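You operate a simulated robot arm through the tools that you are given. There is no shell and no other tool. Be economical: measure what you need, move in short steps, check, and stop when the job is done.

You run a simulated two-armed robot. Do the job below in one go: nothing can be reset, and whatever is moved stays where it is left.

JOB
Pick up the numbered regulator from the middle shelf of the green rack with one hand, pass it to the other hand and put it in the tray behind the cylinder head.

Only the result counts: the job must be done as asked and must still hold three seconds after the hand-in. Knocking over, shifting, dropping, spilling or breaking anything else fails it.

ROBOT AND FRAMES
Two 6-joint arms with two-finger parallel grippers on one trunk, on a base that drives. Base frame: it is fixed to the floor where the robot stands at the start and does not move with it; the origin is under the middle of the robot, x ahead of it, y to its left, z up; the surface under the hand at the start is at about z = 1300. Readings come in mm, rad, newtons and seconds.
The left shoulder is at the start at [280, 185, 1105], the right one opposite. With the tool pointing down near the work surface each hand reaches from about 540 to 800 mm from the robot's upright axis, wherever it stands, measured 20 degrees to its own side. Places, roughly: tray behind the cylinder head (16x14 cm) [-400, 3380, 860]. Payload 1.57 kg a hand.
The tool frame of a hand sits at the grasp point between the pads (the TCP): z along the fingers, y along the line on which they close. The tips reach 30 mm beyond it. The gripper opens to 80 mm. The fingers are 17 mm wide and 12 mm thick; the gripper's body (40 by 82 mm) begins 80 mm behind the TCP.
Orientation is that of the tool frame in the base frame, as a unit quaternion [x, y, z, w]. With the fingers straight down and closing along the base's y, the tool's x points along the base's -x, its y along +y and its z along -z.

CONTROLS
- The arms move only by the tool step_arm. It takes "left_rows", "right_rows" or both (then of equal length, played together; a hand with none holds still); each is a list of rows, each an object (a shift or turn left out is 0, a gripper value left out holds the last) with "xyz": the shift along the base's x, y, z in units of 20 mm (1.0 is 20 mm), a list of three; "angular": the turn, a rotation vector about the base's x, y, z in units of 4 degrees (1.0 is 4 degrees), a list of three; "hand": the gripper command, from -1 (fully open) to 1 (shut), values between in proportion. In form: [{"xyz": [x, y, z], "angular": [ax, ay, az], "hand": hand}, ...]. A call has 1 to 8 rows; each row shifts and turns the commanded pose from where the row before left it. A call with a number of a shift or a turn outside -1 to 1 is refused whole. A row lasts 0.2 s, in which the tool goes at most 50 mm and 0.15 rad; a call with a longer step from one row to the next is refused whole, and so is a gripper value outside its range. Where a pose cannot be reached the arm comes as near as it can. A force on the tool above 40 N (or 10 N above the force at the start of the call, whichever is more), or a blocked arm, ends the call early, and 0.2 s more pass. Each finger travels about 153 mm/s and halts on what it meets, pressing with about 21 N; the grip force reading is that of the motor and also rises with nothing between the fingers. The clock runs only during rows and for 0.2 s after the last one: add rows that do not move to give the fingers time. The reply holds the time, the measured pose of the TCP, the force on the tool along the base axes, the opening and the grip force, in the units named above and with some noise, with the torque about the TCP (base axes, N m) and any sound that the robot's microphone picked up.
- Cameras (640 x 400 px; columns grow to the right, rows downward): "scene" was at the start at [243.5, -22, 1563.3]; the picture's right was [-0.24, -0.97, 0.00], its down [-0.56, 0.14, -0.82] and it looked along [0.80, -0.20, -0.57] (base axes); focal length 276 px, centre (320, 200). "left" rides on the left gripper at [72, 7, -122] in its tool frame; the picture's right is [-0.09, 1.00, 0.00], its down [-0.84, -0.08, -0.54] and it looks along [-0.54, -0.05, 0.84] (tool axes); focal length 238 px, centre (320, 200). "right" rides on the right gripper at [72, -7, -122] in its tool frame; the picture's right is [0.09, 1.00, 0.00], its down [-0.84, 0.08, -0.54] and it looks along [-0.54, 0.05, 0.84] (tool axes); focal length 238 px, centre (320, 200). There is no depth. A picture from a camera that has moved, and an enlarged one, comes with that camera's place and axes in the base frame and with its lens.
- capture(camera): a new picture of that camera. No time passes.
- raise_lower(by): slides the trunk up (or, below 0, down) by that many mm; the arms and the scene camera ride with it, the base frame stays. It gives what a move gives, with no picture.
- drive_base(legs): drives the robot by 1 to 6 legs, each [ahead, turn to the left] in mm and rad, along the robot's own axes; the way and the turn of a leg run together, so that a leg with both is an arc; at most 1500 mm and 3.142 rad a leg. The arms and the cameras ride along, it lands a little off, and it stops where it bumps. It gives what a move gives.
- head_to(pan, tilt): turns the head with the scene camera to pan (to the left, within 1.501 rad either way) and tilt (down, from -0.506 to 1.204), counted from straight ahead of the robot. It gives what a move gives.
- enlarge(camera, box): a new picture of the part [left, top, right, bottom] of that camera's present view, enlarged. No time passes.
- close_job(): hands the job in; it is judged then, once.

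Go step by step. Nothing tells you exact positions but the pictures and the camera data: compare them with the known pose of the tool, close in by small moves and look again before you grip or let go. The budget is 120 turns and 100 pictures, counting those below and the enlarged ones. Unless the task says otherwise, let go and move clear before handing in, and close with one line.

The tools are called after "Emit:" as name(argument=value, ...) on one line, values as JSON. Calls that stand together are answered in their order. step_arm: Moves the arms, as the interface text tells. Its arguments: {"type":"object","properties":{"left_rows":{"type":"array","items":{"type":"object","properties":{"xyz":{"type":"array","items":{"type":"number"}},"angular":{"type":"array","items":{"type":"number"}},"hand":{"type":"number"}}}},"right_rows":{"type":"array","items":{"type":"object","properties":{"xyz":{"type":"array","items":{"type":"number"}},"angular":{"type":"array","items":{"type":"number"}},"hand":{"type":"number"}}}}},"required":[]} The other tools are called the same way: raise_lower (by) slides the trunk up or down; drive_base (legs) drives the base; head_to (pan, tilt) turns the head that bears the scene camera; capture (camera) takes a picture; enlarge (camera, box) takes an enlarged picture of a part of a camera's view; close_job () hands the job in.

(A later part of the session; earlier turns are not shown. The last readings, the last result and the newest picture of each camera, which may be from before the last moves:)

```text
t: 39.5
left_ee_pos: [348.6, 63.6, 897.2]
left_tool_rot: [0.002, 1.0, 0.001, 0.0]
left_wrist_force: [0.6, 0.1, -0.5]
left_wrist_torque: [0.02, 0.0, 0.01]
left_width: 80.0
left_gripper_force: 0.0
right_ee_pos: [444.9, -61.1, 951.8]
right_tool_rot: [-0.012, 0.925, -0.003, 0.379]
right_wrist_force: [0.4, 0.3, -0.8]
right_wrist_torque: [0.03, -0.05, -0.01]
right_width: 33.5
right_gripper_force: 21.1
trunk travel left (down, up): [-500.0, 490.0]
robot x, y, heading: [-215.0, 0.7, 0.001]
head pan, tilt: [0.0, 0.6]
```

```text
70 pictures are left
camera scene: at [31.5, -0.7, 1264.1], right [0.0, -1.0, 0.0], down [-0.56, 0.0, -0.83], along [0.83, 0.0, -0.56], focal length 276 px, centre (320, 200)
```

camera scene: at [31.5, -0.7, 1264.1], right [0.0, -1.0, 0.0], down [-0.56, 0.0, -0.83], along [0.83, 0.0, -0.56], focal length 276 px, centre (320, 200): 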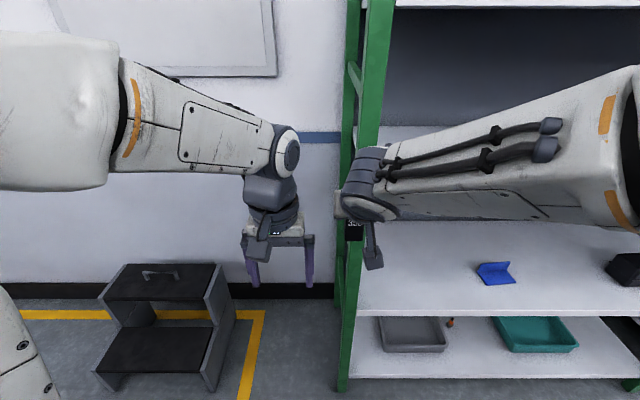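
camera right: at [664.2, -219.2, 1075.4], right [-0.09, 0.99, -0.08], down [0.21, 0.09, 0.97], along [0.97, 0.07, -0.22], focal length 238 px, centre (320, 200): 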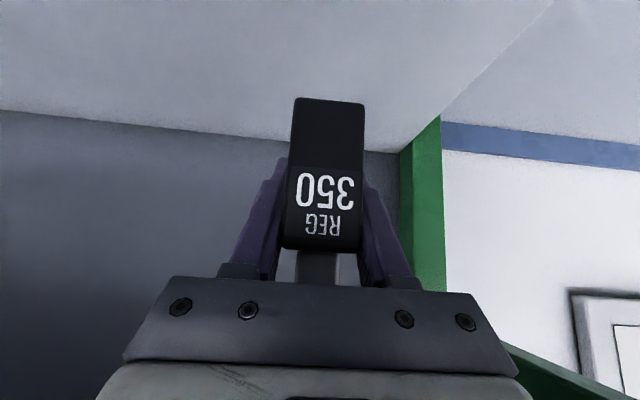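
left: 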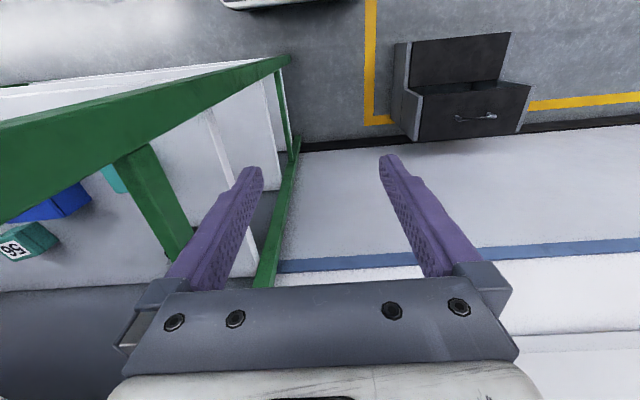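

Both hands are free of the rack. I lower the right hand ~60 mm and turn the left hand -90° about z (to close along x) while raising it.

Emit:
step_arm(left_rows=[{"xyz": [0.3, 0.2, 0.5], "angular": [0, 0, -1], "hand": -1}, {"xyz": [0.3, 0.2, 0.5], "angular": [0, 0, -1]}, {"xyz": [0.3, 0.2, 0.5], "angular": [0, 0, -1]}, {"xyz": [0.3, 0.2, 0.5], "angular": [0, 0, -1]}, {"xyz": [0.3, 0.2, 0.5], "angular": [0, 0, -1]}, {"xyz": [0.3, 0.2, 0.5], "angular": [0, 0, -1]}, {"xyz": [0.3, 0, 0.5], "angular": [0, 0, -1]}, {"xyz": [0.3, 0, 0.5], "angular": [0, 0, -1]}], right_rows=[{"xyz": [0, 0, -0.4]}, {"xyz": [0, 0, -0.4]}, {"xyz": [0, 0, -0.4]}, {"xyz": [0, 0, -0.4]}, {"xyz": [0, 0, -0.4]}, {"xyz": [0, 0, -0.4]}, {"xyz": [0, 0, -0.4]}, {"xyz": [0, 0, -0.4]}])

Emit:
step_arm(left_rows=[{"xyz": [0.3, 0, 0.2], "angular": [0, 0, -1]}, {"xyz": [0.3, 0, 0.2], "angular": [0, 0, -1]}, {"xyz": [0.3, 0, 0.2], "angular": [0, 0, -1]}, {"xyz": [0.3, 0, 0], "angular": [0, 0, -1]}, {"xyz": [0.3, 0, 0], "angular": [0, 0, -1]}, {"xyz": [0.3, 0, 0], "angular": [0, 0, -1]}, {"xyz": [0, 0, 0], "angular": [0, 0, -1]}, {"xyz": [0, 0, 0], "angular": [0, 0, -1]}])

Emit:
step_arm(left_rows=[{"angular": [0, 0, -1]}, {"angular": [0, 0, -1]}, {"angular": [0, 0, -1]}, {"angular": [0, 0, -1]}, {"angular": [0, 0, -1]}, {"angular": [0, 0, -1]}, {"angular": [0, 0, -0.5]}])

Emit:
capture(camera="scene")

Emit:
capture(camera="left")

```text
t: 41.3
left_ee_pos: [395.9, 86.9, 978.6]
left_tool_rot: [0.278, 0.961, 0.0, 0.0]
left_wrist_force: [-0.3, -0.9, 0.5]
left_wrist_torque: [-0.03, 0.0, 0.02]
left_width: 80.1
left_gripper_force: 0.1
right_ee_pos: [444.6, -62.9, 888.2]
right_tool_rot: [-0.012, 0.925, -0.002, 0.379]
right_wrist_force: [0.0, -0.1, -1.6]
right_wrist_torque: [0.03, -0.02, 0.0]
right_width: 33.7
right_gripper_force: 21.1
trunk travel left (down, up): [-500.0, 490.0]
robot x, y, heading: [-219.3, -1.8, 0.001]
head pan, tilt: [0.0, 0.6]
```

```text
t: 43.1
left_ee_pos: [431.8, 87.6, 989.5]
left_tool_rot: [0.532, 0.847, -0.001, 0.001]
left_wrist_force: [-1.3, -0.1, -0.4]
left_wrist_torque: [-0.02, -0.01, -0.03]
left_width: 80.2
left_gripper_force: 0.0
right_ee_pos: [445.0, -62.8, 888.3]
right_tool_rot: [-0.011, 0.925, -0.002, 0.379]
right_wrist_force: [0.5, -0.5, -1.6]
right_wrist_torque: [-0.03, -0.07, 0.0]
right_width: 33.8
right_gripper_force: 21.1
trunk travel left (down, up): [-500.0, 490.0]
robot x, y, heading: [-214.0, 4.8, -0.001]
head pan, tilt: [0.0, 0.6]
```

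```text
t: 44.7
left_ee_pos: [431.3, 88.3, 990.0]
left_tool_rot: [0.708, 0.706, 0.0, 0.0]
left_wrist_force: [-1.0, -0.9, -0.2]
left_wrist_torque: [0.01, 0.01, 0.0]
left_width: 80.0
left_gripper_force: 0.1
right_ee_pos: [445.6, -63.1, 888.9]
right_tool_rot: [-0.012, 0.926, -0.002, 0.378]
right_wrist_force: [-0.5, -0.5, -1.7]
right_wrist_torque: [0.02, -0.02, 0.02]
right_width: 33.7
right_gripper_force: 20.8
trunk travel left (down, up): [-500.0, 490.0]
robot x, y, heading: [-217.3, 3.8, -0.002]
head pan, tilt: [0.0, 0.6]
```

```text
69 pictures are left
camera scene: at [31.6, -0.5, 1264.1], right [0.0, -1.0, 0.0], down [-0.57, 0.0, -0.82], along [0.82, 0.0, -0.57], focal length 276 px, centre (320, 200)
```

scene: 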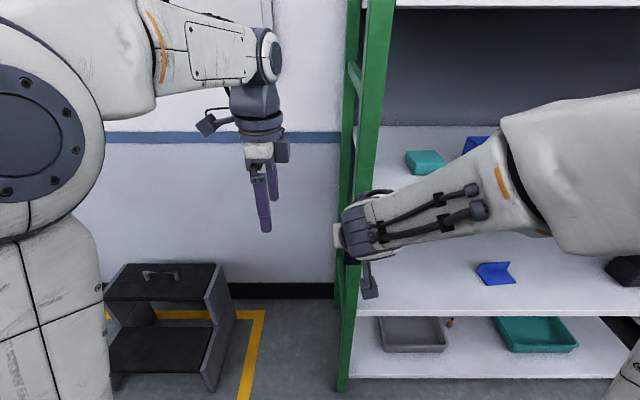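

```text
68 pictures are left
camera left: at [438.8, 160.5, 1112.2], right [1.0, -0.1, 0.0], down [-0.08, -0.84, 0.54], along [-0.05, -0.54, -0.84], focal length 238 px, centre (320, 200)
```

left: 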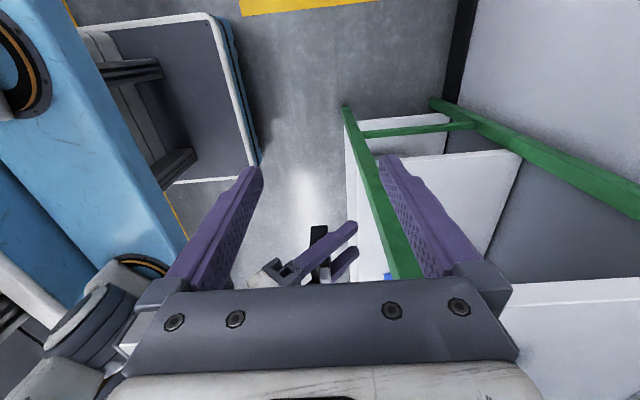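

The scene shows the right gripper holding the regulator and the left now aligned. To keep the forearms apart I yaw both hands +40° about z, and bring the right hand slightly left.

Emit:
step_arm(left_rows=[{"angular": [0, 0, 1], "hand": -0.15}, {"angular": [0, 0, 1]}, {"angular": [0, 0, 1]}, {"angular": [0, 0, 1]}, {"angular": [0, 0, 1]}], right_rows=[{"xyz": [0, 0.3, 0], "angular": [0, 0, 1]}, {"xyz": [0, 0.3, 0], "angular": [0, 0, 1]}, {"xyz": [0, 0.3, 0], "angular": [0, 0, 1]}, {"xyz": [0, 0.3, 0], "angular": [0, 0, 1]}, {"xyz": [0, 0.3, 0], "angular": [0, 0, 1]}])

Emit:
step_arm(left_rows=[{"angular": [0, 0, 1], "hand": -0.15}, {"angular": [0, 0, 1]}, {"angular": [0, 0, 1]}, {"angular": [0, 0, 1]}, {"angular": [0, 0, 1]}], right_rows=[{"xyz": [0, 0.3, 0], "angular": [0, 0, 1]}, {"xyz": [0, 0.3, 0], "angular": [0, 0, 1]}, {"xyz": [0, 0.3, 0], "angular": [0, 0, 1]}, {"xyz": [0, 0.3, 0], "angular": [0, 0, 1]}, {"xyz": [0, 0.3, 0], "angular": [0, 0, 1]}])

Emit:
capture(camera="scene")

Emit:
capture(camera="left")

```text
t: 45.9
left_ee_pos: [432.0, 87.4, 988.6]
left_tool_rot: [0.574, 0.819, 0.0, 0.0]
left_wrist_force: [-0.8, -0.1, -0.2]
left_wrist_torque: [0.01, -0.02, 0.0]
left_width: 46.3
left_gripper_force: 0.1
right_ee_pos: [444.5, -33.8, 887.3]
right_tool_rot: [-0.173, 0.909, 0.064, 0.373]
right_wrist_force: [-0.3, -1.1, -1.2]
right_wrist_torque: [0.03, -0.01, 0.03]
right_width: 33.6
right_gripper_force: 21.0
trunk travel left (down, up): [-500.0, 490.0]
robot x, y, heading: [-212.9, 1.0, -0.001]
head pan, tilt: [0.0, 0.6]
```

```text
t: 47.1
left_ee_pos: [432.9, 87.3, 989.7]
left_tool_rot: [0.422, 0.907, 0.0, 0.0]
left_wrist_force: [0.4, -0.4, 0.0]
left_wrist_torque: [-0.02, 0.0, -0.05]
left_width: 46.1
left_gripper_force: 0.0
right_ee_pos: [442.0, -11.1, 884.7]
right_tool_rot: [-0.307, 0.876, 0.116, 0.353]
right_wrist_force: [1.0, -0.1, -2.3]
right_wrist_torque: [0.0, -0.03, 0.02]
right_width: 33.7
right_gripper_force: 20.8
right hand out of reach, approached as far as the arm can: row 1, 2
trunk travel left (down, up): [-500.0, 490.0]
robot x, y, heading: [-215.7, -1.7, -0.003]
head pan, tilt: [0.0, 0.6]
```

```text
67 pictures are left
camera scene: at [31.6, -0.5, 1264.1], right [0.0, -1.0, 0.0], down [-0.56, 0.0, -0.83], along [0.83, 0.0, -0.56], focal length 276 px, centre (320, 200)
```

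scene: 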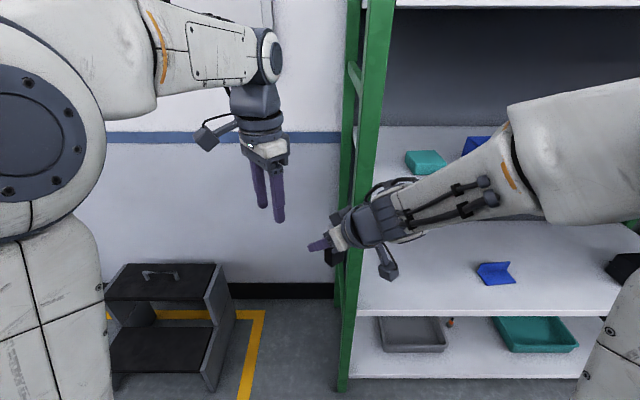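

```text
66 pictures are left
camera left: at [391.4, 147.6, 1112.0], right [0.82, 0.57, 0.0], down [0.48, -0.69, 0.54], along [0.31, -0.45, -0.84], focal length 238 px, centre (320, 200)
```

left: 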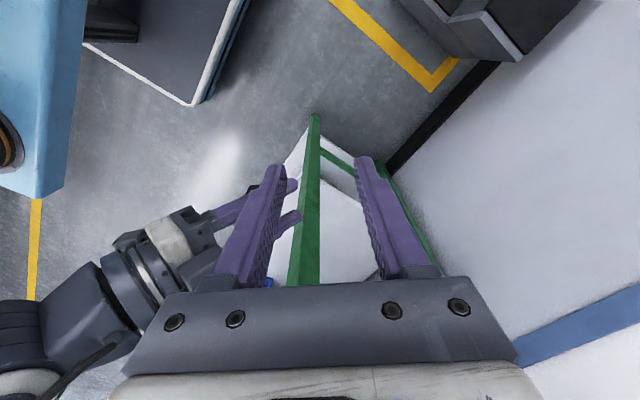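

Both hands match to about 2° in yaw, with the right TCP at [442, -11, 885]. I bring the left hand above the regulator at z≈990 and look.

Emit:
step_arm(left_rows=[{"xyz": [0.2, -0.8, 0.4], "hand": -0.15}, {"xyz": [0.1, -0.8, 0]}, {"xyz": [0, -0.8, 0]}, {"xyz": [0, -0.8, 0]}, {"xyz": [0, -0.9, 0]}, {"xyz": [0, -0.9, 0]}])

Emit:
capture(camera="left")

Emit:
enlarge(camera="scene", box=[220, 60, 440, 300])

Emit:
capture(camera="right")

```text
t: 48.5
left_ee_pos: [440.1, -7.1, 996.5]
left_tool_rot: [0.422, 0.906, 0.004, -0.001]
left_wrist_force: [2.8, 26.7, 0.8]
left_wrist_torque: [0.7, -0.08, -0.6]
left_width: 28.9
left_gripper_force: 0.0
right_ee_pos: [442.3, -14.1, 884.0]
right_tool_rot: [-0.304, 0.878, 0.115, 0.353]
right_wrist_force: [-4.3, -25.8, -2.6]
right_wrist_torque: [2.29, -0.34, 0.77]
right_width: 33.6
right_gripper_force: 21.1
trunk travel left (down, up): [-500.0, 490.0]
robot x, y, heading: [-214.0, 2.5, -0.003]
head pan, tilt: [0.0, 0.6]
```

```text
65 pictures are left
camera left: at [397.7, 50.8, 1119.4], right [0.82, 0.57, 0.0], down [0.48, -0.7, 0.54], along [0.31, -0.44, -0.84], focal length 238 px, centre (320, 200)
```

left: 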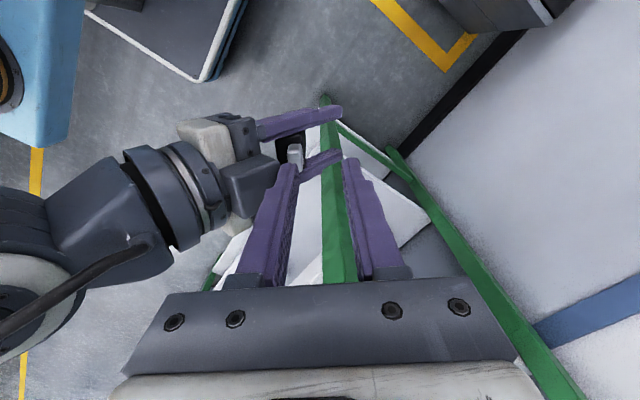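

```text
1.67 times, centred on (330, 180) of scene
camera zoom: at [31.6, -0.4, 1264.1], right [0.0, -1.0, 0.0], down [-0.56, 0.0, -0.83], along [0.83, 0.0, -0.56], focal length 459 px, centre (303, 233)
```

zoom: 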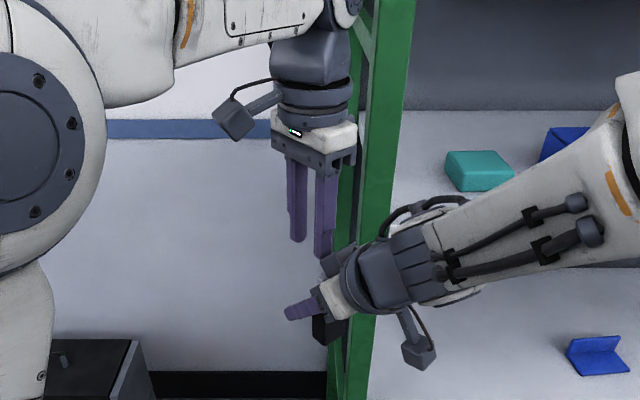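

```text
63 pictures are left
camera right: at [339.8, -102.2, 923.6], right [-0.66, 0.74, -0.08], down [0.13, 0.21, 0.97], along [0.74, 0.63, -0.24], focal length 238 px, centre (320, 200)
```

right: 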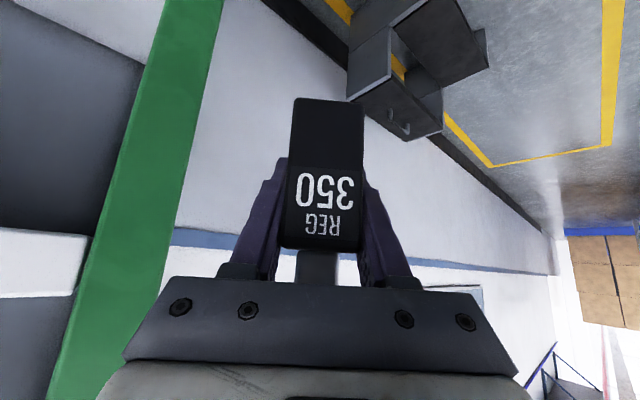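

The left finger's back side has just touched the right gripper's palm, so straight-down won't fit; the regulator sits closer to the palm, leaving its lower body free. I back the left hand off and will come in horizontally from the left side, gripping the lower body.

Emit:
step_arm(left_rows=[{"xyz": [0.4, 0.5, 0]}, {"xyz": [0, 0.9, 0]}, {"xyz": [-0.2, 1, 0]}, {"xyz": [-0.4, 1, 0]}, {"xyz": [-0.6, 1, 0]}, {"xyz": [-0.7, 1, 0]}, {"xyz": [-0.7, 1, 0]}, {"xyz": [-0.7, 1, 0]}])

Emit:
step_arm(left_rows=[{"xyz": [0, 0.5, -0.3], "angular": [-0.78, -0.62, -0.08], "hand": -1}, {"xyz": [0, 0.5, -0.3], "angular": [-0.78, -0.62, -0.08]}, {"xyz": [0, 0.5, -0.3], "angular": [-0.78, -0.62, -0.08]}, {"xyz": [0, 0.5, -0.3], "angular": [-0.78, -0.62, -0.08]}, {"xyz": [0, 0, -0.3], "angular": [-0.78, -0.62, -0.08]}, {"xyz": [0, 0, -0.3], "angular": [-0.78, -0.62, -0.08]}, {"xyz": [0, 0, -0.3], "angular": [-0.78, -0.62, 0]}, {"xyz": [0, 0, -0.3], "angular": [-0.78, -0.62, 0]}])

Emit:
capture(camera="scene")

Emit:
capture(camera="left")

```text
t: 50.3
left_ee_pos: [379.9, 136.3, 997.4]
left_tool_rot: [0.423, 0.906, 0.001, 0.0]
left_wrist_force: [-0.1, -0.7, 0.3]
left_wrist_torque: [0.01, -0.01, -0.01]
left_width: 45.9
left_gripper_force: 0.1
right_ee_pos: [443.2, -11.0, 885.5]
right_tool_rot: [-0.306, 0.876, 0.116, 0.353]
right_wrist_force: [-1.4, -0.6, -1.9]
right_wrist_torque: [0.05, -0.07, 0.03]
right_width: 33.8
right_gripper_force: 20.7
trunk travel left (down, up): [-500.0, 490.0]
robot x, y, heading: [-214.0, 1.5, -0.002]
head pan, tilt: [0.0, 0.6]
```

```text
t: 52.1
left_ee_pos: [379.9, 175.6, 949.3]
left_tool_rot: [0.423, 0.863, -0.122, 0.247]
left_wrist_force: [0.2, -0.4, 0.1]
left_wrist_torque: [0.01, 0.0, -0.01]
left_width: 79.8
left_gripper_force: 0.0
right_ee_pos: [443.3, -11.6, 885.1]
right_tool_rot: [-0.306, 0.877, 0.116, 0.353]
right_wrist_force: [-0.2, 0.3, -1.1]
right_wrist_torque: [0.03, -0.05, 0.03]
right_width: 33.8
right_gripper_force: 20.7
trunk travel left (down, up): [-500.0, 490.0]
robot x, y, heading: [-215.5, -2.4, -0.004]
head pan, tilt: [0.0, 0.6]
```

```text
62 pictures are left
camera scene: at [31.6, -0.6, 1264.1], right [0.0, -1.0, 0.0], down [-0.57, 0.0, -0.83], along [0.83, 0.0, -0.57], focal length 276 px, centre (320, 200)
```

scene: 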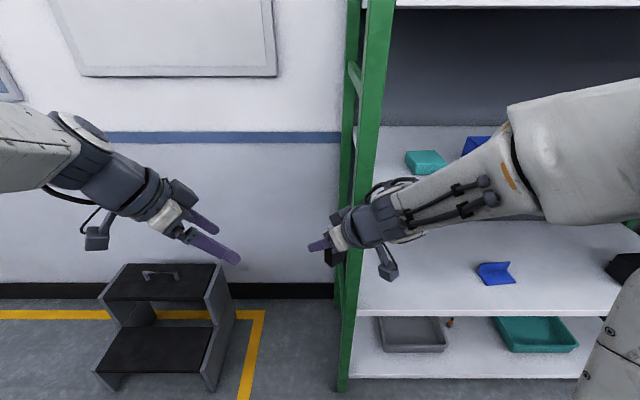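

```text
61 pictures are left
camera left: at [308.6, 280.0, 1015.0], right [0.83, 0.55, 0.05], down [0.2, -0.38, 0.9], along [0.51, -0.74, -0.43], focal length 238 px, centre (320, 200)
```

left: 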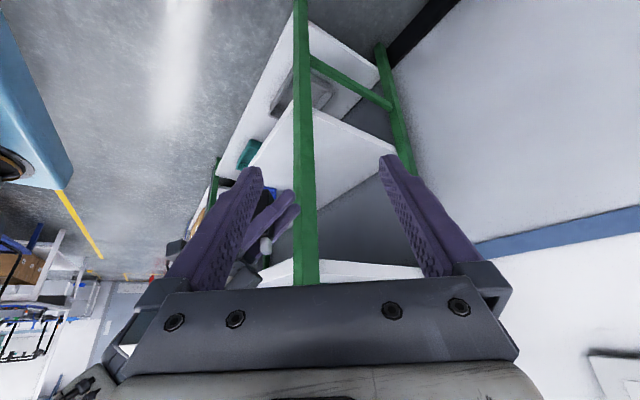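

The rotation works. I continue it to horizontal while lowering the left hand to about z=850.

Emit:
step_arm(left_rows=[{"xyz": [0, 0, -0.35], "angular": [-0.78, -0.62, 0]}, {"xyz": [0, 0, -0.35], "angular": [-0.78, -0.62, 0]}, {"xyz": [0, 0, -0.35], "angular": [-0.78, -0.62, 0]}, {"xyz": [0, 0, -0.35], "angular": [-0.78, -0.62, 0]}, {"xyz": [0, 0, -0.35], "angular": [-0.78, -0.62, 0]}, {"xyz": [0, 0, -0.35], "angular": [-0.78, -0.62, 0]}, {"xyz": [0, 0, -0.35], "angular": [-0.78, -0.62, 0]}, {"xyz": [0, 0, -0.35], "angular": [-0.78, -0.62, 0]}])

Emit:
step_arm(left_rows=[{"xyz": [0, 0, -0.35], "angular": [-0.78, -0.62, 0]}, {"xyz": [0, 0, -0.35], "angular": [-0.78, -0.62, 0]}, {"xyz": [0, 0, -0.35], "angular": [-0.78, -0.62, 0]}, {"xyz": [0, 0, -0.35], "angular": [-0.78, -0.62, 0]}, {"xyz": [0, 0, -0.35], "angular": [-0.78, -0.62, 0]}, {"xyz": [0, 0, -0.35], "angular": [-0.78, -0.62, 0]}])

Emit:
capture(camera="scene")

Emit:
capture(camera="left")

```text
t: 53.9
left_ee_pos: [380.9, 176.4, 894.5]
left_tool_rot: [0.374, 0.762, -0.23, 0.476]
left_wrist_force: [-0.4, -0.2, 0.0]
left_wrist_torque: [-0.01, 0.01, 0.06]
left_width: 79.5
left_gripper_force: 0.0
right_ee_pos: [442.7, -11.3, 884.3]
right_tool_rot: [-0.306, 0.876, 0.116, 0.353]
right_wrist_force: [-0.3, -0.2, -1.1]
right_wrist_torque: [0.0, -0.03, -0.02]
right_width: 33.6
right_gripper_force: 20.8
trunk travel left (down, up): [-500.0, 490.0]
robot x, y, heading: [-214.6, 1.8, -0.002]
head pan, tilt: [0.0, 0.6]
```

```text
t: 55.3
left_ee_pos: [392.2, 186.0, 886.4]
left_tool_rot: [0.318, 0.647, -0.302, 0.623]
left_wrist_force: [0.1, -0.3, -0.3]
left_wrist_torque: [0.01, -0.03, 0.02]
left_width: 80.0
left_gripper_force: 0.0
left hand out of reach, approached as far as the arm can: row 3, 5, 6
right_ee_pos: [441.5, -12.4, 884.1]
right_tool_rot: [-0.306, 0.877, 0.116, 0.352]
right_wrist_force: [-0.9, -0.6, -0.3]
right_wrist_torque: [0.02, -0.05, -0.01]
right_width: 33.9
right_gripper_force: 20.7
trunk travel left (down, up): [-500.0, 490.0]
robot x, y, heading: [-217.9, 1.5, -0.008]
head pan, tilt: [0.0, 0.6]
```

```text
60 pictures are left
camera scene: at [31.5, -0.6, 1264.1], right [0.0, -1.0, 0.0], down [-0.56, 0.0, -0.83], along [0.83, 0.0, -0.56], focal length 276 px, centre (320, 200)
```

scene: 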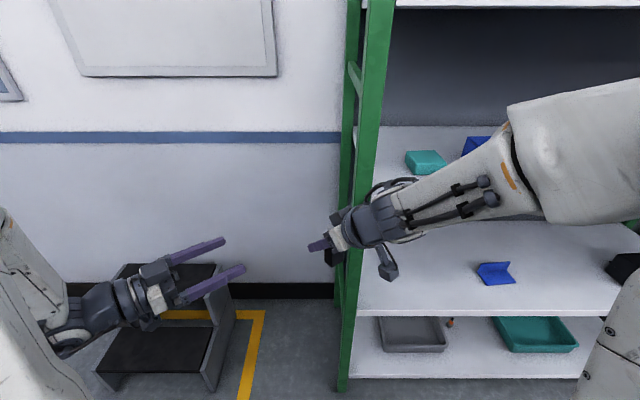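

```text
59 pictures are left
camera left: at [320.8, 289.6, 819.0], right [0.79, 0.61, 0.1], down [-0.38, 0.35, 0.86], along [0.49, -0.71, 0.5], focal length 238 px, centre (320, 200)
```

left: 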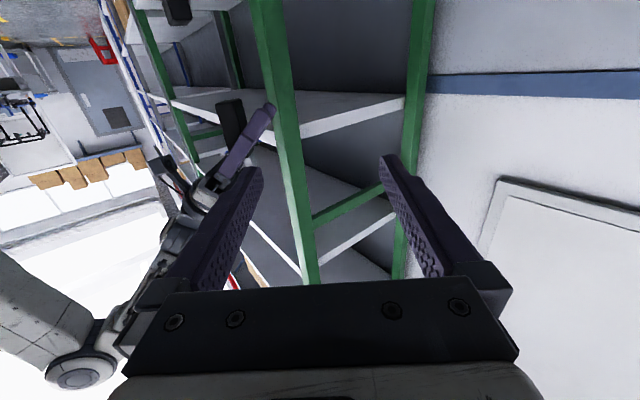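

Left hand is horizontal and matches the regulator's yaw. From both cameras the regulator's centre is near [425, -25] with its base at z≈849, so I bring the left hand to a standoff point ~80 mm to its left.

Emit:
step_arm(left_rows=[{"xyz": [0, -1, 0.2], "hand": -0.4}, {"xyz": [0, -1, 0.2]}, {"xyz": [0, -1, 0]}, {"xyz": [0, -1, 0]}, {"xyz": [0, -1, 0]}, {"xyz": [-0.1, -1, 0]}])

Emit:
capture(camera="left")

Emit:
capture(camera="scene")

```text
t: 56.7
left_ee_pos: [437.2, 93.4, 895.1]
left_tool_rot: [0.318, 0.648, -0.3, 0.624]
left_wrist_force: [-0.1, 0.4, 0.5]
left_wrist_torque: [0.02, 0.04, 0.01]
left_width: 56.0
left_gripper_force: 0.1
left hand out of reach, approached as far as the arm can: row 1, 2, 3, 4, 5, 6
right_ee_pos: [442.4, -11.4, 885.0]
right_tool_rot: [-0.307, 0.877, 0.116, 0.352]
right_wrist_force: [0.4, -0.5, -1.0]
right_wrist_torque: [0.02, -0.04, -0.02]
right_width: 33.5
right_gripper_force: 20.8
trunk travel left (down, up): [-500.0, 490.0]
robot x, y, heading: [-213.2, 0.8, -0.004]
head pan, tilt: [0.0, 0.6]
```

```text
58 pictures are left
camera left: at [365.8, 196.8, 828.8], right [0.79, 0.61, 0.1], down [-0.38, 0.35, 0.86], along [0.49, -0.71, 0.51], focal length 238 px, centre (320, 200)
```

left: 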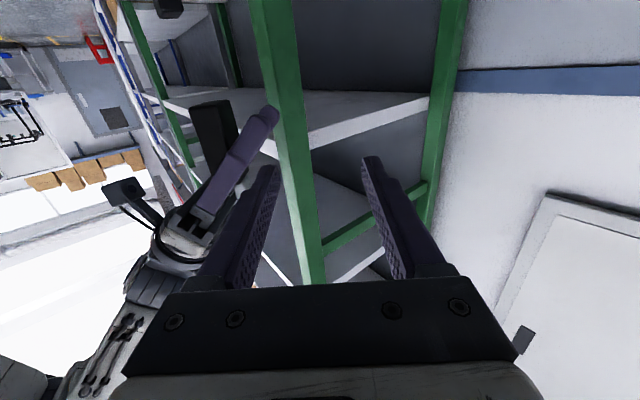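

```text
57 pictures are left
camera scene: at [31.6, -0.4, 1264.1], right [0.0, -1.0, 0.0], down [-0.56, 0.0, -0.83], along [0.83, 0.0, -0.56], focal length 276 px, centre (320, 200)
```

scene: 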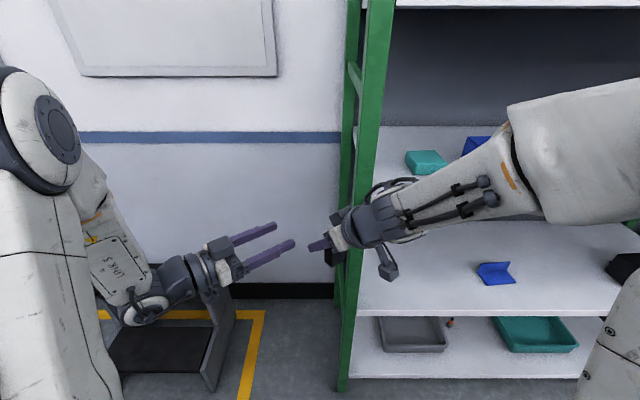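

The left arm is too folded to reach that spot. I'll shift the meeting point forward, left and up (still clear of the rack post) by moving the right hand.

Emit:
step_arm(right_rows=[{"xyz": [0.8, 0.3, 0.5]}, {"xyz": [0.8, 0.3, 0.5]}, {"xyz": [0.8, 0.3, 0.5]}, {"xyz": [0.8, 0.3, 0.5]}, {"xyz": [0.8, 0.3, 0.5]}])

Emit:
step_arm(left_rows=[{"xyz": [0.7, 0, 0.4]}, {"xyz": [0.7, 0, 0.4]}, {"xyz": [0.7, 0, 0.4]}, {"xyz": [0.7, 0, 0.4]}, {"xyz": [0.7, 0, 0.4]}])

Emit:
capture(camera="left")

Emit:
capture(camera="scene")

```text
t: 57.9
left_ee_pos: [435.6, 93.2, 895.4]
left_tool_rot: [0.318, 0.647, -0.301, 0.624]
left_wrist_force: [0.9, -0.5, -0.3]
left_wrist_torque: [-0.03, 0.03, 0.0]
left_width: 55.8
left_gripper_force: 0.1
right_ee_pos: [523.0, 18.5, 932.8]
right_tool_rot: [-0.306, 0.877, 0.116, 0.353]
right_wrist_force: [-0.6, 0.4, -2.8]
right_wrist_torque: [0.0, -0.03, -0.01]
right_width: 33.5
right_gripper_force: 22.0
trunk travel left (down, up): [-500.0, 490.0]
robot x, y, heading: [-215.3, -4.0, -0.002]
head pan, tilt: [0.0, 0.6]
```

```text
t: 59.1
left_ee_pos: [506.5, 90.6, 935.4]
left_tool_rot: [0.318, 0.648, -0.3, 0.624]
left_wrist_force: [0.3, 0.1, 0.1]
left_wrist_torque: [0.0, 0.01, 0.02]
left_width: 56.2
left_gripper_force: 0.0
right_ee_pos: [521.9, 19.1, 932.7]
right_tool_rot: [-0.307, 0.876, 0.116, 0.353]
right_wrist_force: [0.3, 0.6, -1.0]
right_wrist_torque: [0.01, -0.05, -0.05]
right_width: 33.6
right_gripper_force: 21.0
trunk travel left (down, up): [-500.0, 490.0]
robot x, y, heading: [-213.8, -1.8, -0.006]
head pan, tilt: [0.0, 0.6]
```

```text
56 pictures are left
camera left: at [434.9, 195.6, 868.4], right [0.79, 0.61, 0.1], down [-0.38, 0.35, 0.86], along [0.49, -0.71, 0.51], focal length 238 px, centre (320, 200)
```

left: 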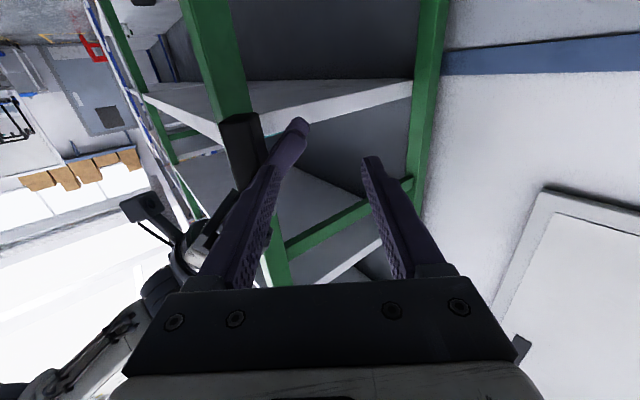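

```text
55 pictures are left
camera scene: at [31.6, -0.5, 1264.0], right [0.0, -1.0, 0.0], down [-0.56, 0.0, -0.83], along [0.83, 0.0, -0.57], focal length 276 px, centre (320, 200)
```

scene: 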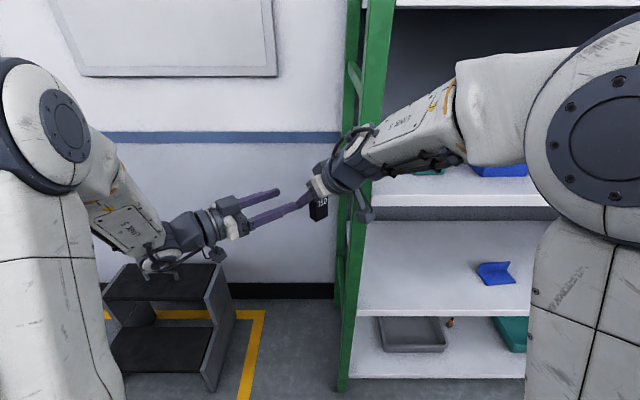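

Now the left hand tracks properly, and the predicted regulator position matches the image. I align left hand with it at a standoff, level with its lower body.

Emit:
step_arm(left_rows=[{"xyz": [-0.3, 0.4, -0.7]}, {"xyz": [-0.5, -0.1, -0.7]}, {"xyz": [-0.7, -0.5, 0]}, {"xyz": [-0.7, -0.5, 0]}, {"xyz": [-0.2, -0.4, 0]}])

Emit:
capture(camera="left")

Emit:
enlarge(camera="scene", box=[180, 130, 400, 270])

```text
t: 60.3
left_ee_pos: [457.7, 71.9, 906.4]
left_tool_rot: [0.319, 0.647, -0.301, 0.623]
left_wrist_force: [0.1, -0.1, 0.1]
left_wrist_torque: [0.01, 0.02, 0.04]
left_width: 56.1
left_gripper_force: 0.1
right_ee_pos: [523.0, 19.2, 933.5]
right_tool_rot: [-0.307, 0.876, 0.117, 0.353]
right_wrist_force: [-0.6, 0.8, -1.7]
right_wrist_torque: [0.01, -0.06, 0.01]
right_width: 33.8
right_gripper_force: 21.2
trunk travel left (down, up): [-500.0, 490.0]
robot x, y, heading: [-219.2, 1.3, -0.005]
head pan, tilt: [0.0, 0.6]
```

```text
54 pictures are left
camera left: at [386.6, 174.8, 839.9], right [0.79, 0.61, 0.1], down [-0.38, 0.35, 0.86], along [0.49, -0.71, 0.51], focal length 238 px, centre (320, 200)
```

left: 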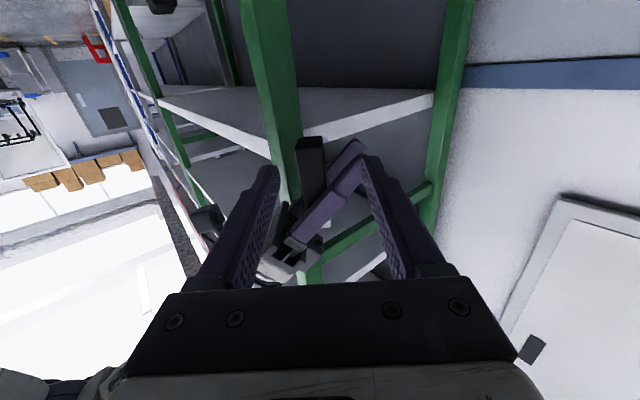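

```text
2.86 times, centred on (290, 200) of scene
camera zoom: at [31.7, -0.5, 1264.0], right [0.0, -1.0, 0.0], down [-0.57, 0.0, -0.82], along [0.82, 0.0, -0.57], focal length 788 px, centre (406, 200)
```

zoom: 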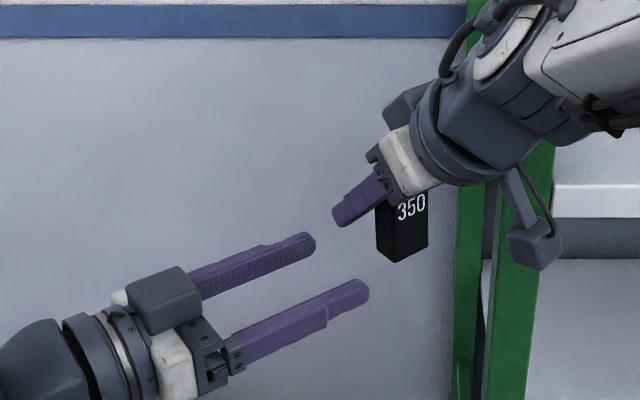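

The regulator is about 9 mm to the robot side of the left hand's axis; its lower body is unobstructed. I correct and advance to straddle it.

Emit:
step_arm(left_rows=[{"xyz": [-0.33, -0.25, 0.2]}, {"xyz": [0.5, -0.63, 0]}, {"xyz": [0.5, -0.63, 0]}])

Emit:
capture(camera="left")

Emit:
enlarge(camera="scene", box=[180, 130, 400, 270])

```text
t: 61.2
left_ee_pos: [472.0, 42.7, 911.1]
left_tool_rot: [0.316, 0.648, -0.298, 0.626]
left_wrist_force: [-0.8, 0.9, -0.3]
left_wrist_torque: [0.01, 0.0, 0.0]
left_width: 55.4
left_gripper_force: 0.1
right_ee_pos: [527.6, 12.9, 934.3]
right_tool_rot: [-0.301, 0.877, 0.109, 0.359]
right_wrist_force: [1.4, -0.8, -1.5]
right_wrist_torque: [0.04, -0.05, -0.03]
right_width: 33.7
right_gripper_force: 21.0
trunk travel left (down, up): [-500.0, 490.0]
robot x, y, heading: [-215.5, -0.6, -0.003]
head pan, tilt: [0.0, 0.6]
stopped in row 3 (right hand): the force on the tool passed its limit at 44 N (the readings are from after the stop); the commanded pose is now the measured one
```

```text
52 pictures are left
camera left: at [400.1, 145.6, 844.9], right [0.78, 0.62, 0.1], down [-0.38, 0.35, 0.86], along [0.49, -0.71, 0.51], focal length 238 px, centre (320, 200)
```

left: 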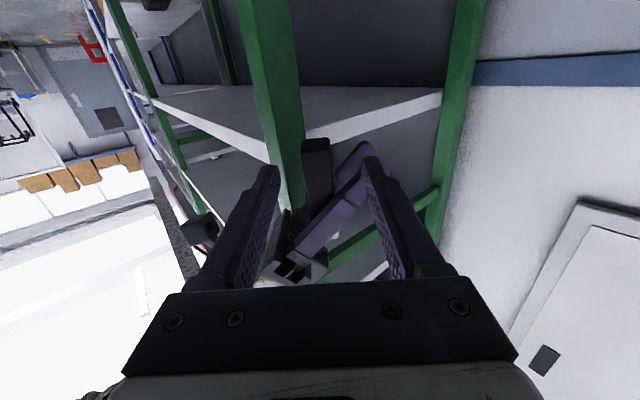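

```text
2.86 times, centred on (290, 200) of scene
camera zoom: at [31.7, -0.6, 1264.0], right [0.0, -1.0, 0.0], down [-0.57, 0.0, -0.82], along [0.82, 0.0, -0.57], focal length 788 px, centre (406, 200)
```

zoom: 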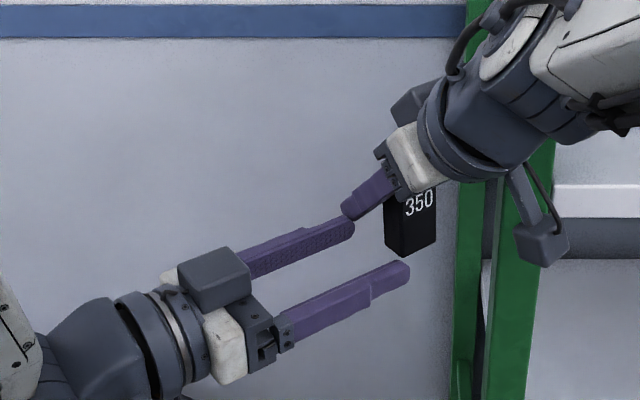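

The left's outer finger tip touched the tip of the right finger. I back off a little, narrow the opening to ~36 mm, drop 7 mm, and try again more slowly.

Emit:
step_arm(left_rows=[{"xyz": [-0.4, 0.5, 0], "hand": 0.1}, {"xyz": [-0.08, -0.06, -0.38], "hand": 0.1}, {"xyz": [0.4, -0.5, 0]}, {"xyz": [0.3, -0.4, 0]}])

Emit:
capture(camera="left")

```text
t: 62.2
left_ee_pos: [475.7, 34.6, 904.3]
left_tool_rot: [0.316, 0.648, -0.299, 0.625]
left_wrist_force: [0.6, 0.8, 0.3]
left_wrist_torque: [0.0, 0.03, -0.01]
left_width: 35.9
left_gripper_force: 0.1
right_ee_pos: [527.0, 12.9, 934.5]
right_tool_rot: [-0.301, 0.877, 0.108, 0.358]
right_wrist_force: [0.3, 0.6, -2.1]
right_wrist_torque: [0.01, -0.01, -0.03]
right_width: 33.5
right_gripper_force: 21.0
trunk travel left (down, up): [-500.0, 490.0]
robot x, y, heading: [-217.6, -1.7, -0.003]
head pan, tilt: [0.0, 0.6]
```

```text
50 pictures are left
camera left: at [404.1, 137.1, 837.3], right [0.78, 0.62, 0.1], down [-0.38, 0.35, 0.86], along [0.49, -0.71, 0.51], focal length 238 px, centre (320, 200)
```

left: 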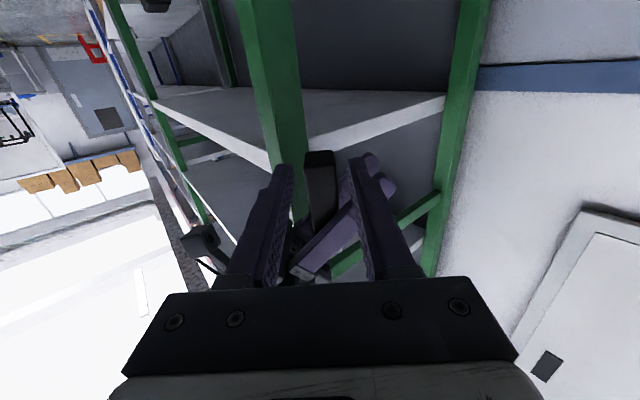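

Now it is well centered with no contact. I advance the remaining ~46 mm in small rows.

Emit:
step_arm(left_rows=[{"xyz": [0.36, -0.46, 0]}, {"xyz": [0.36, -0.46, 0]}, {"xyz": [0.36, -0.46, 0]}, {"xyz": [0.36, -0.46, 0]}])

Emit:
capture(camera="left")

Emit:
enlarge(camera="scene", box=[180, 130, 400, 270])

```text
t: 63.2
left_ee_pos: [505.9, -2.7, 903.5]
left_tool_rot: [0.315, 0.648, -0.298, 0.626]
left_wrist_force: [-0.4, 0.6, 0.4]
left_wrist_torque: [0.02, 0.03, 0.01]
left_width: 36.0
left_gripper_force: 0.0
right_ee_pos: [528.3, 12.9, 935.1]
right_tool_rot: [-0.301, 0.877, 0.109, 0.359]
right_wrist_force: [-0.4, -0.4, -1.1]
right_wrist_torque: [0.02, -0.04, 0.0]
right_width: 33.8
right_gripper_force: 21.0
trunk travel left (down, up): [-500.0, 490.0]
robot x, y, heading: [-215.4, -0.1, 0.001]
head pan, tilt: [0.0, 0.6]
```

```text
49 pictures are left
camera left: at [434.1, 99.8, 836.7], right [0.78, 0.62, 0.1], down [-0.38, 0.35, 0.86], along [0.49, -0.71, 0.51], focal length 238 px, centre (320, 200)
```

left: 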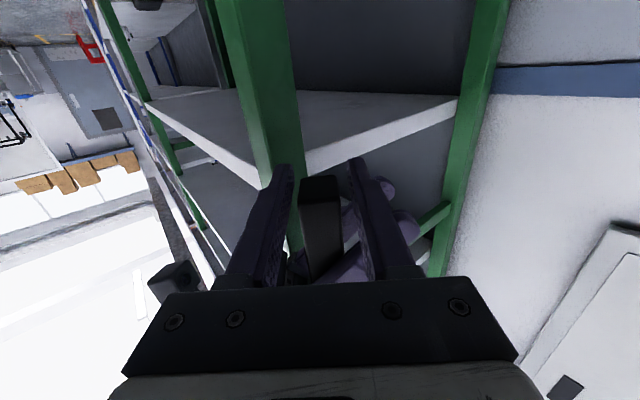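

```text
2.86 times, centred on (290, 200) of scene
camera zoom: at [31.6, -0.5, 1264.1], right [0.0, -1.0, 0.0], down [-0.56, 0.0, -0.83], along [0.83, 0.0, -0.56], focal length 788 px, centre (406, 200)
```

zoom: 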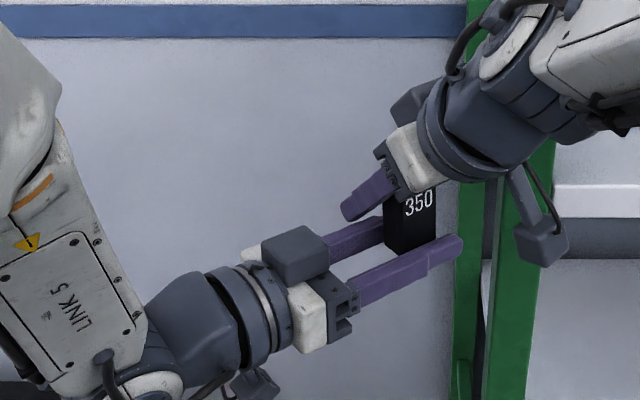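

The left fingers straddle the lower body with tips about 24 mm over it. I raise 3 mm and close the left gripper.

Emit:
step_arm(left_rows=[{"xyz": [0.1, -0.12, 0.15]}, {"hand": 0.4}, {"hand": 1}, {"hand": 1}, {"hand": 1}])

Emit:
capture(camera="left")

Emit:
enlarge(camera="scene", box=[180, 130, 400, 270])

```text
t: 64.4
left_ee_pos: [507.4, -5.5, 906.9]
left_tool_rot: [0.316, 0.648, -0.298, 0.626]
left_wrist_force: [-6.2, -3.8, 1.3]
left_wrist_torque: [-0.14, 0.04, -0.3]
left_width: 24.0
left_gripper_force: 20.7
right_ee_pos: [527.4, 13.2, 933.9]
right_tool_rot: [-0.301, 0.877, 0.109, 0.359]
right_wrist_force: [6.3, 4.5, -1.6]
right_wrist_torque: [0.3, -0.28, 0.31]
right_width: 33.8
right_gripper_force: 21.2
trunk travel left (down, up): [-500.0, 490.0]
robot x, y, heading: [-214.8, -0.8, -0.009]
head pan, tilt: [0.0, 0.6]
```

```text
47 pictures are left
camera left: at [435.8, 97.2, 839.9], right [0.78, 0.61, 0.1], down [-0.38, 0.35, 0.86], along [0.49, -0.71, 0.51], focal length 238 px, centre (320, 200)
```

left: 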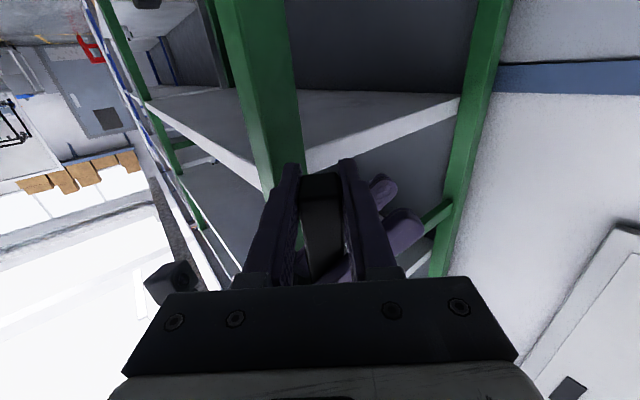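

```text
2.86 times, centred on (290, 200) of scene
camera zoom: at [31.6, -0.5, 1264.0], right [0.0, -1.0, 0.0], down [-0.57, 0.0, -0.82], along [0.82, 0.0, -0.57], focal length 788 px, centre (406, 200)
```

zoom: 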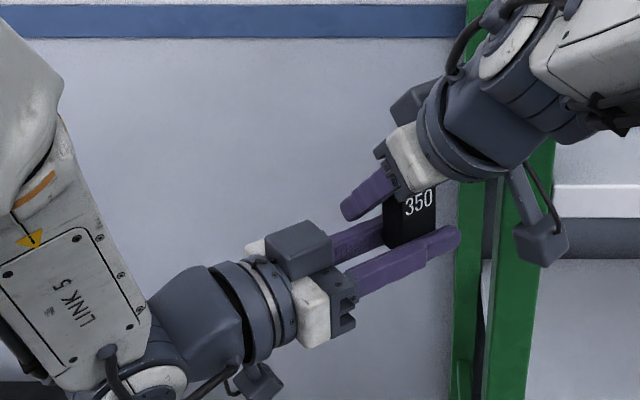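

Both hands hold it now (left width 24 mm, 20.7 N). I open the right gripper and withdraw it backward along its own axis.

Emit:
step_arm(right_rows=[{"hand": 0.0}, {"hand": -0.4}, {"hand": -0.4}, {"xyz": [-0.28, -0.2, 0.36]}, {"xyz": [-0.56, -0.41, 0.72]}, {"xyz": [-0.56, -0.41, 0.72]}, {"xyz": [-0.56, -0.41, 0.72]}])

Emit:
enlarge(camera="scene", box=[180, 130, 400, 270])

Emit:
capture(camera="left")

```text
t: 66.0
left_ee_pos: [508.4, -4.9, 907.3]
left_tool_rot: [0.317, 0.648, -0.299, 0.625]
left_wrist_force: [0.4, -0.2, -0.6]
left_wrist_torque: [0.0, -0.02, -0.01]
left_width: 23.8
left_gripper_force: 20.3
right_ee_pos: [488.9, -16.3, 986.4]
right_tool_rot: [-0.302, 0.877, 0.109, 0.359]
right_wrist_force: [-0.1, 0.3, 0.0]
right_wrist_torque: [0.04, -0.03, 0.0]
right_width: 56.0
right_gripper_force: 0.1
trunk travel left (down, up): [-500.0, 490.0]
robot x, y, heading: [-216.6, -1.5, -0.005]
head pan, tilt: [0.0, 0.6]
```

```text
2.86 times, centred on (290, 200) of scene
camera zoom: at [31.8, -0.5, 1264.0], right [0.0, -1.0, 0.0], down [-0.57, 0.0, -0.82], along [0.82, 0.0, -0.57], focal length 788 px, centre (406, 200)
```

zoom: 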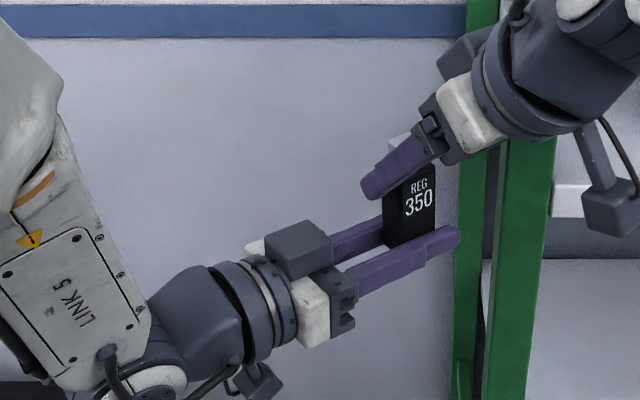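

```text
44 pictures are left
camera left: at [436.1, 97.5, 839.9], right [0.78, 0.62, 0.1], down [-0.38, 0.35, 0.86], along [0.49, -0.71, 0.51], focal length 238 px, centre (320, 200)
```

left: 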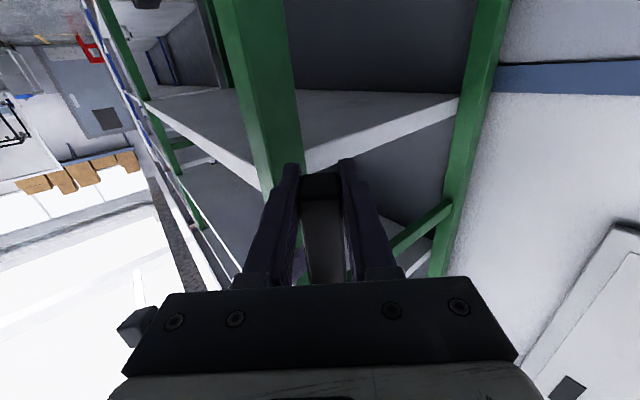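

The left hand holds the regulator alone. I pull the right hand away and tuck it on its own side, then draw the left hand back toward the left.

Emit:
step_arm(right_rows=[{"xyz": [-0.56, -0.41, 0.72]}, {"xyz": [-0.56, -0.41, 0.72]}, {"xyz": [-0.4, -1, 0.3]}, {"xyz": [-0.2, -1, 0]}, {"xyz": [0, -1, 0]}, {"xyz": [0, -1, 0]}, {"xyz": [0, -1, 0]}, {"xyz": [0, -1, 0]}])

Emit:
step_arm(left_rows=[{"xyz": [-0.3, 1, 0.3], "angular": [0.78, 0.62, 0]}, {"xyz": [-0.3, 1, 0.3], "angular": [0.78, 0.62, 0]}, {"xyz": [-0.3, 1, 0.3], "angular": [0.78, 0.62, 0]}, {"xyz": [-0.3, 1, 0.3], "angular": [0.78, 0.62, 0]}, {"xyz": [-0.3, 1, 0.3], "angular": [0.78, 0.62, 0]}, {"xyz": [-0.3, 1, 0.3], "angular": [0.78, 0.62, 0]}, {"xyz": [-0.3, 1, 0.3], "angular": [0.78, 0.62, 0]}, {"xyz": [0, 1, 0.3], "angular": [0.78, 0.62, 0]}], right_rows=[{"xyz": [0, -1, 0]}, {"xyz": [0, -1, 0]}, {"xyz": [0, -1, 0]}, {"xyz": [0, 0, 0]}, {"xyz": [0, 0, 0]}, {"xyz": [0, 0, 0]}, {"xyz": [0, 0, 0]}, {"xyz": [0, 0, 0]}])

Emit:
capture(camera="scene")

```text
t: 67.8
left_ee_pos: [508.2, -5.8, 907.4]
left_tool_rot: [0.317, 0.647, -0.3, 0.625]
left_wrist_force: [-1.0, 0.1, -0.1]
left_wrist_torque: [0.0, -0.01, -0.01]
left_width: 23.9
left_gripper_force: 21.8
right_ee_pos: [454.0, -152.7, 1020.2]
right_tool_rot: [-0.301, 0.876, 0.109, 0.36]
right_wrist_force: [-1.0, 0.9, -0.2]
right_wrist_torque: [-0.03, 0.01, 0.0]
right_width: 56.2
right_gripper_force: 0.1
trunk travel left (down, up): [-500.0, 490.0]
robot x, y, heading: [-215.7, 1.1, 0.0]
head pan, tilt: [0.0, 0.6]
```

```text
t: 69.6
left_ee_pos: [464.4, 154.2, 955.5]
left_tool_rot: [0.387, 0.794, -0.202, 0.423]
left_wrist_force: [-0.2, -1.2, -2.3]
left_wrist_torque: [0.0, 0.0, 0.0]
left_width: 23.8
left_gripper_force: 21.3
right_ee_pos: [454.5, -211.4, 1019.8]
right_tool_rot: [-0.301, 0.877, 0.109, 0.359]
right_wrist_force: [-0.7, -0.2, 0.1]
right_wrist_torque: [0.02, -0.01, 0.01]
right_width: 56.0
right_gripper_force: 0.1
trunk travel left (down, up): [-500.0, 490.0]
robot x, y, heading: [-213.4, -0.3, -0.001]
head pan, tilt: [0.0, 0.6]
```

```text
43 pictures are left
camera scene: at [31.6, -0.6, 1264.0], right [0.0, -1.0, 0.0], down [-0.57, 0.0, -0.82], along [0.82, 0.0, -0.57], focal length 276 px, centre (320, 200)
```

scene: 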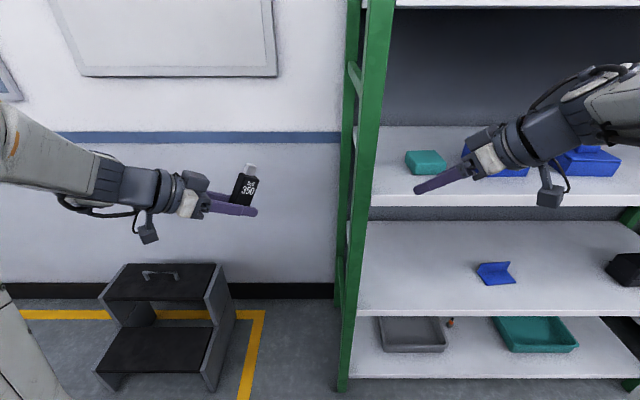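

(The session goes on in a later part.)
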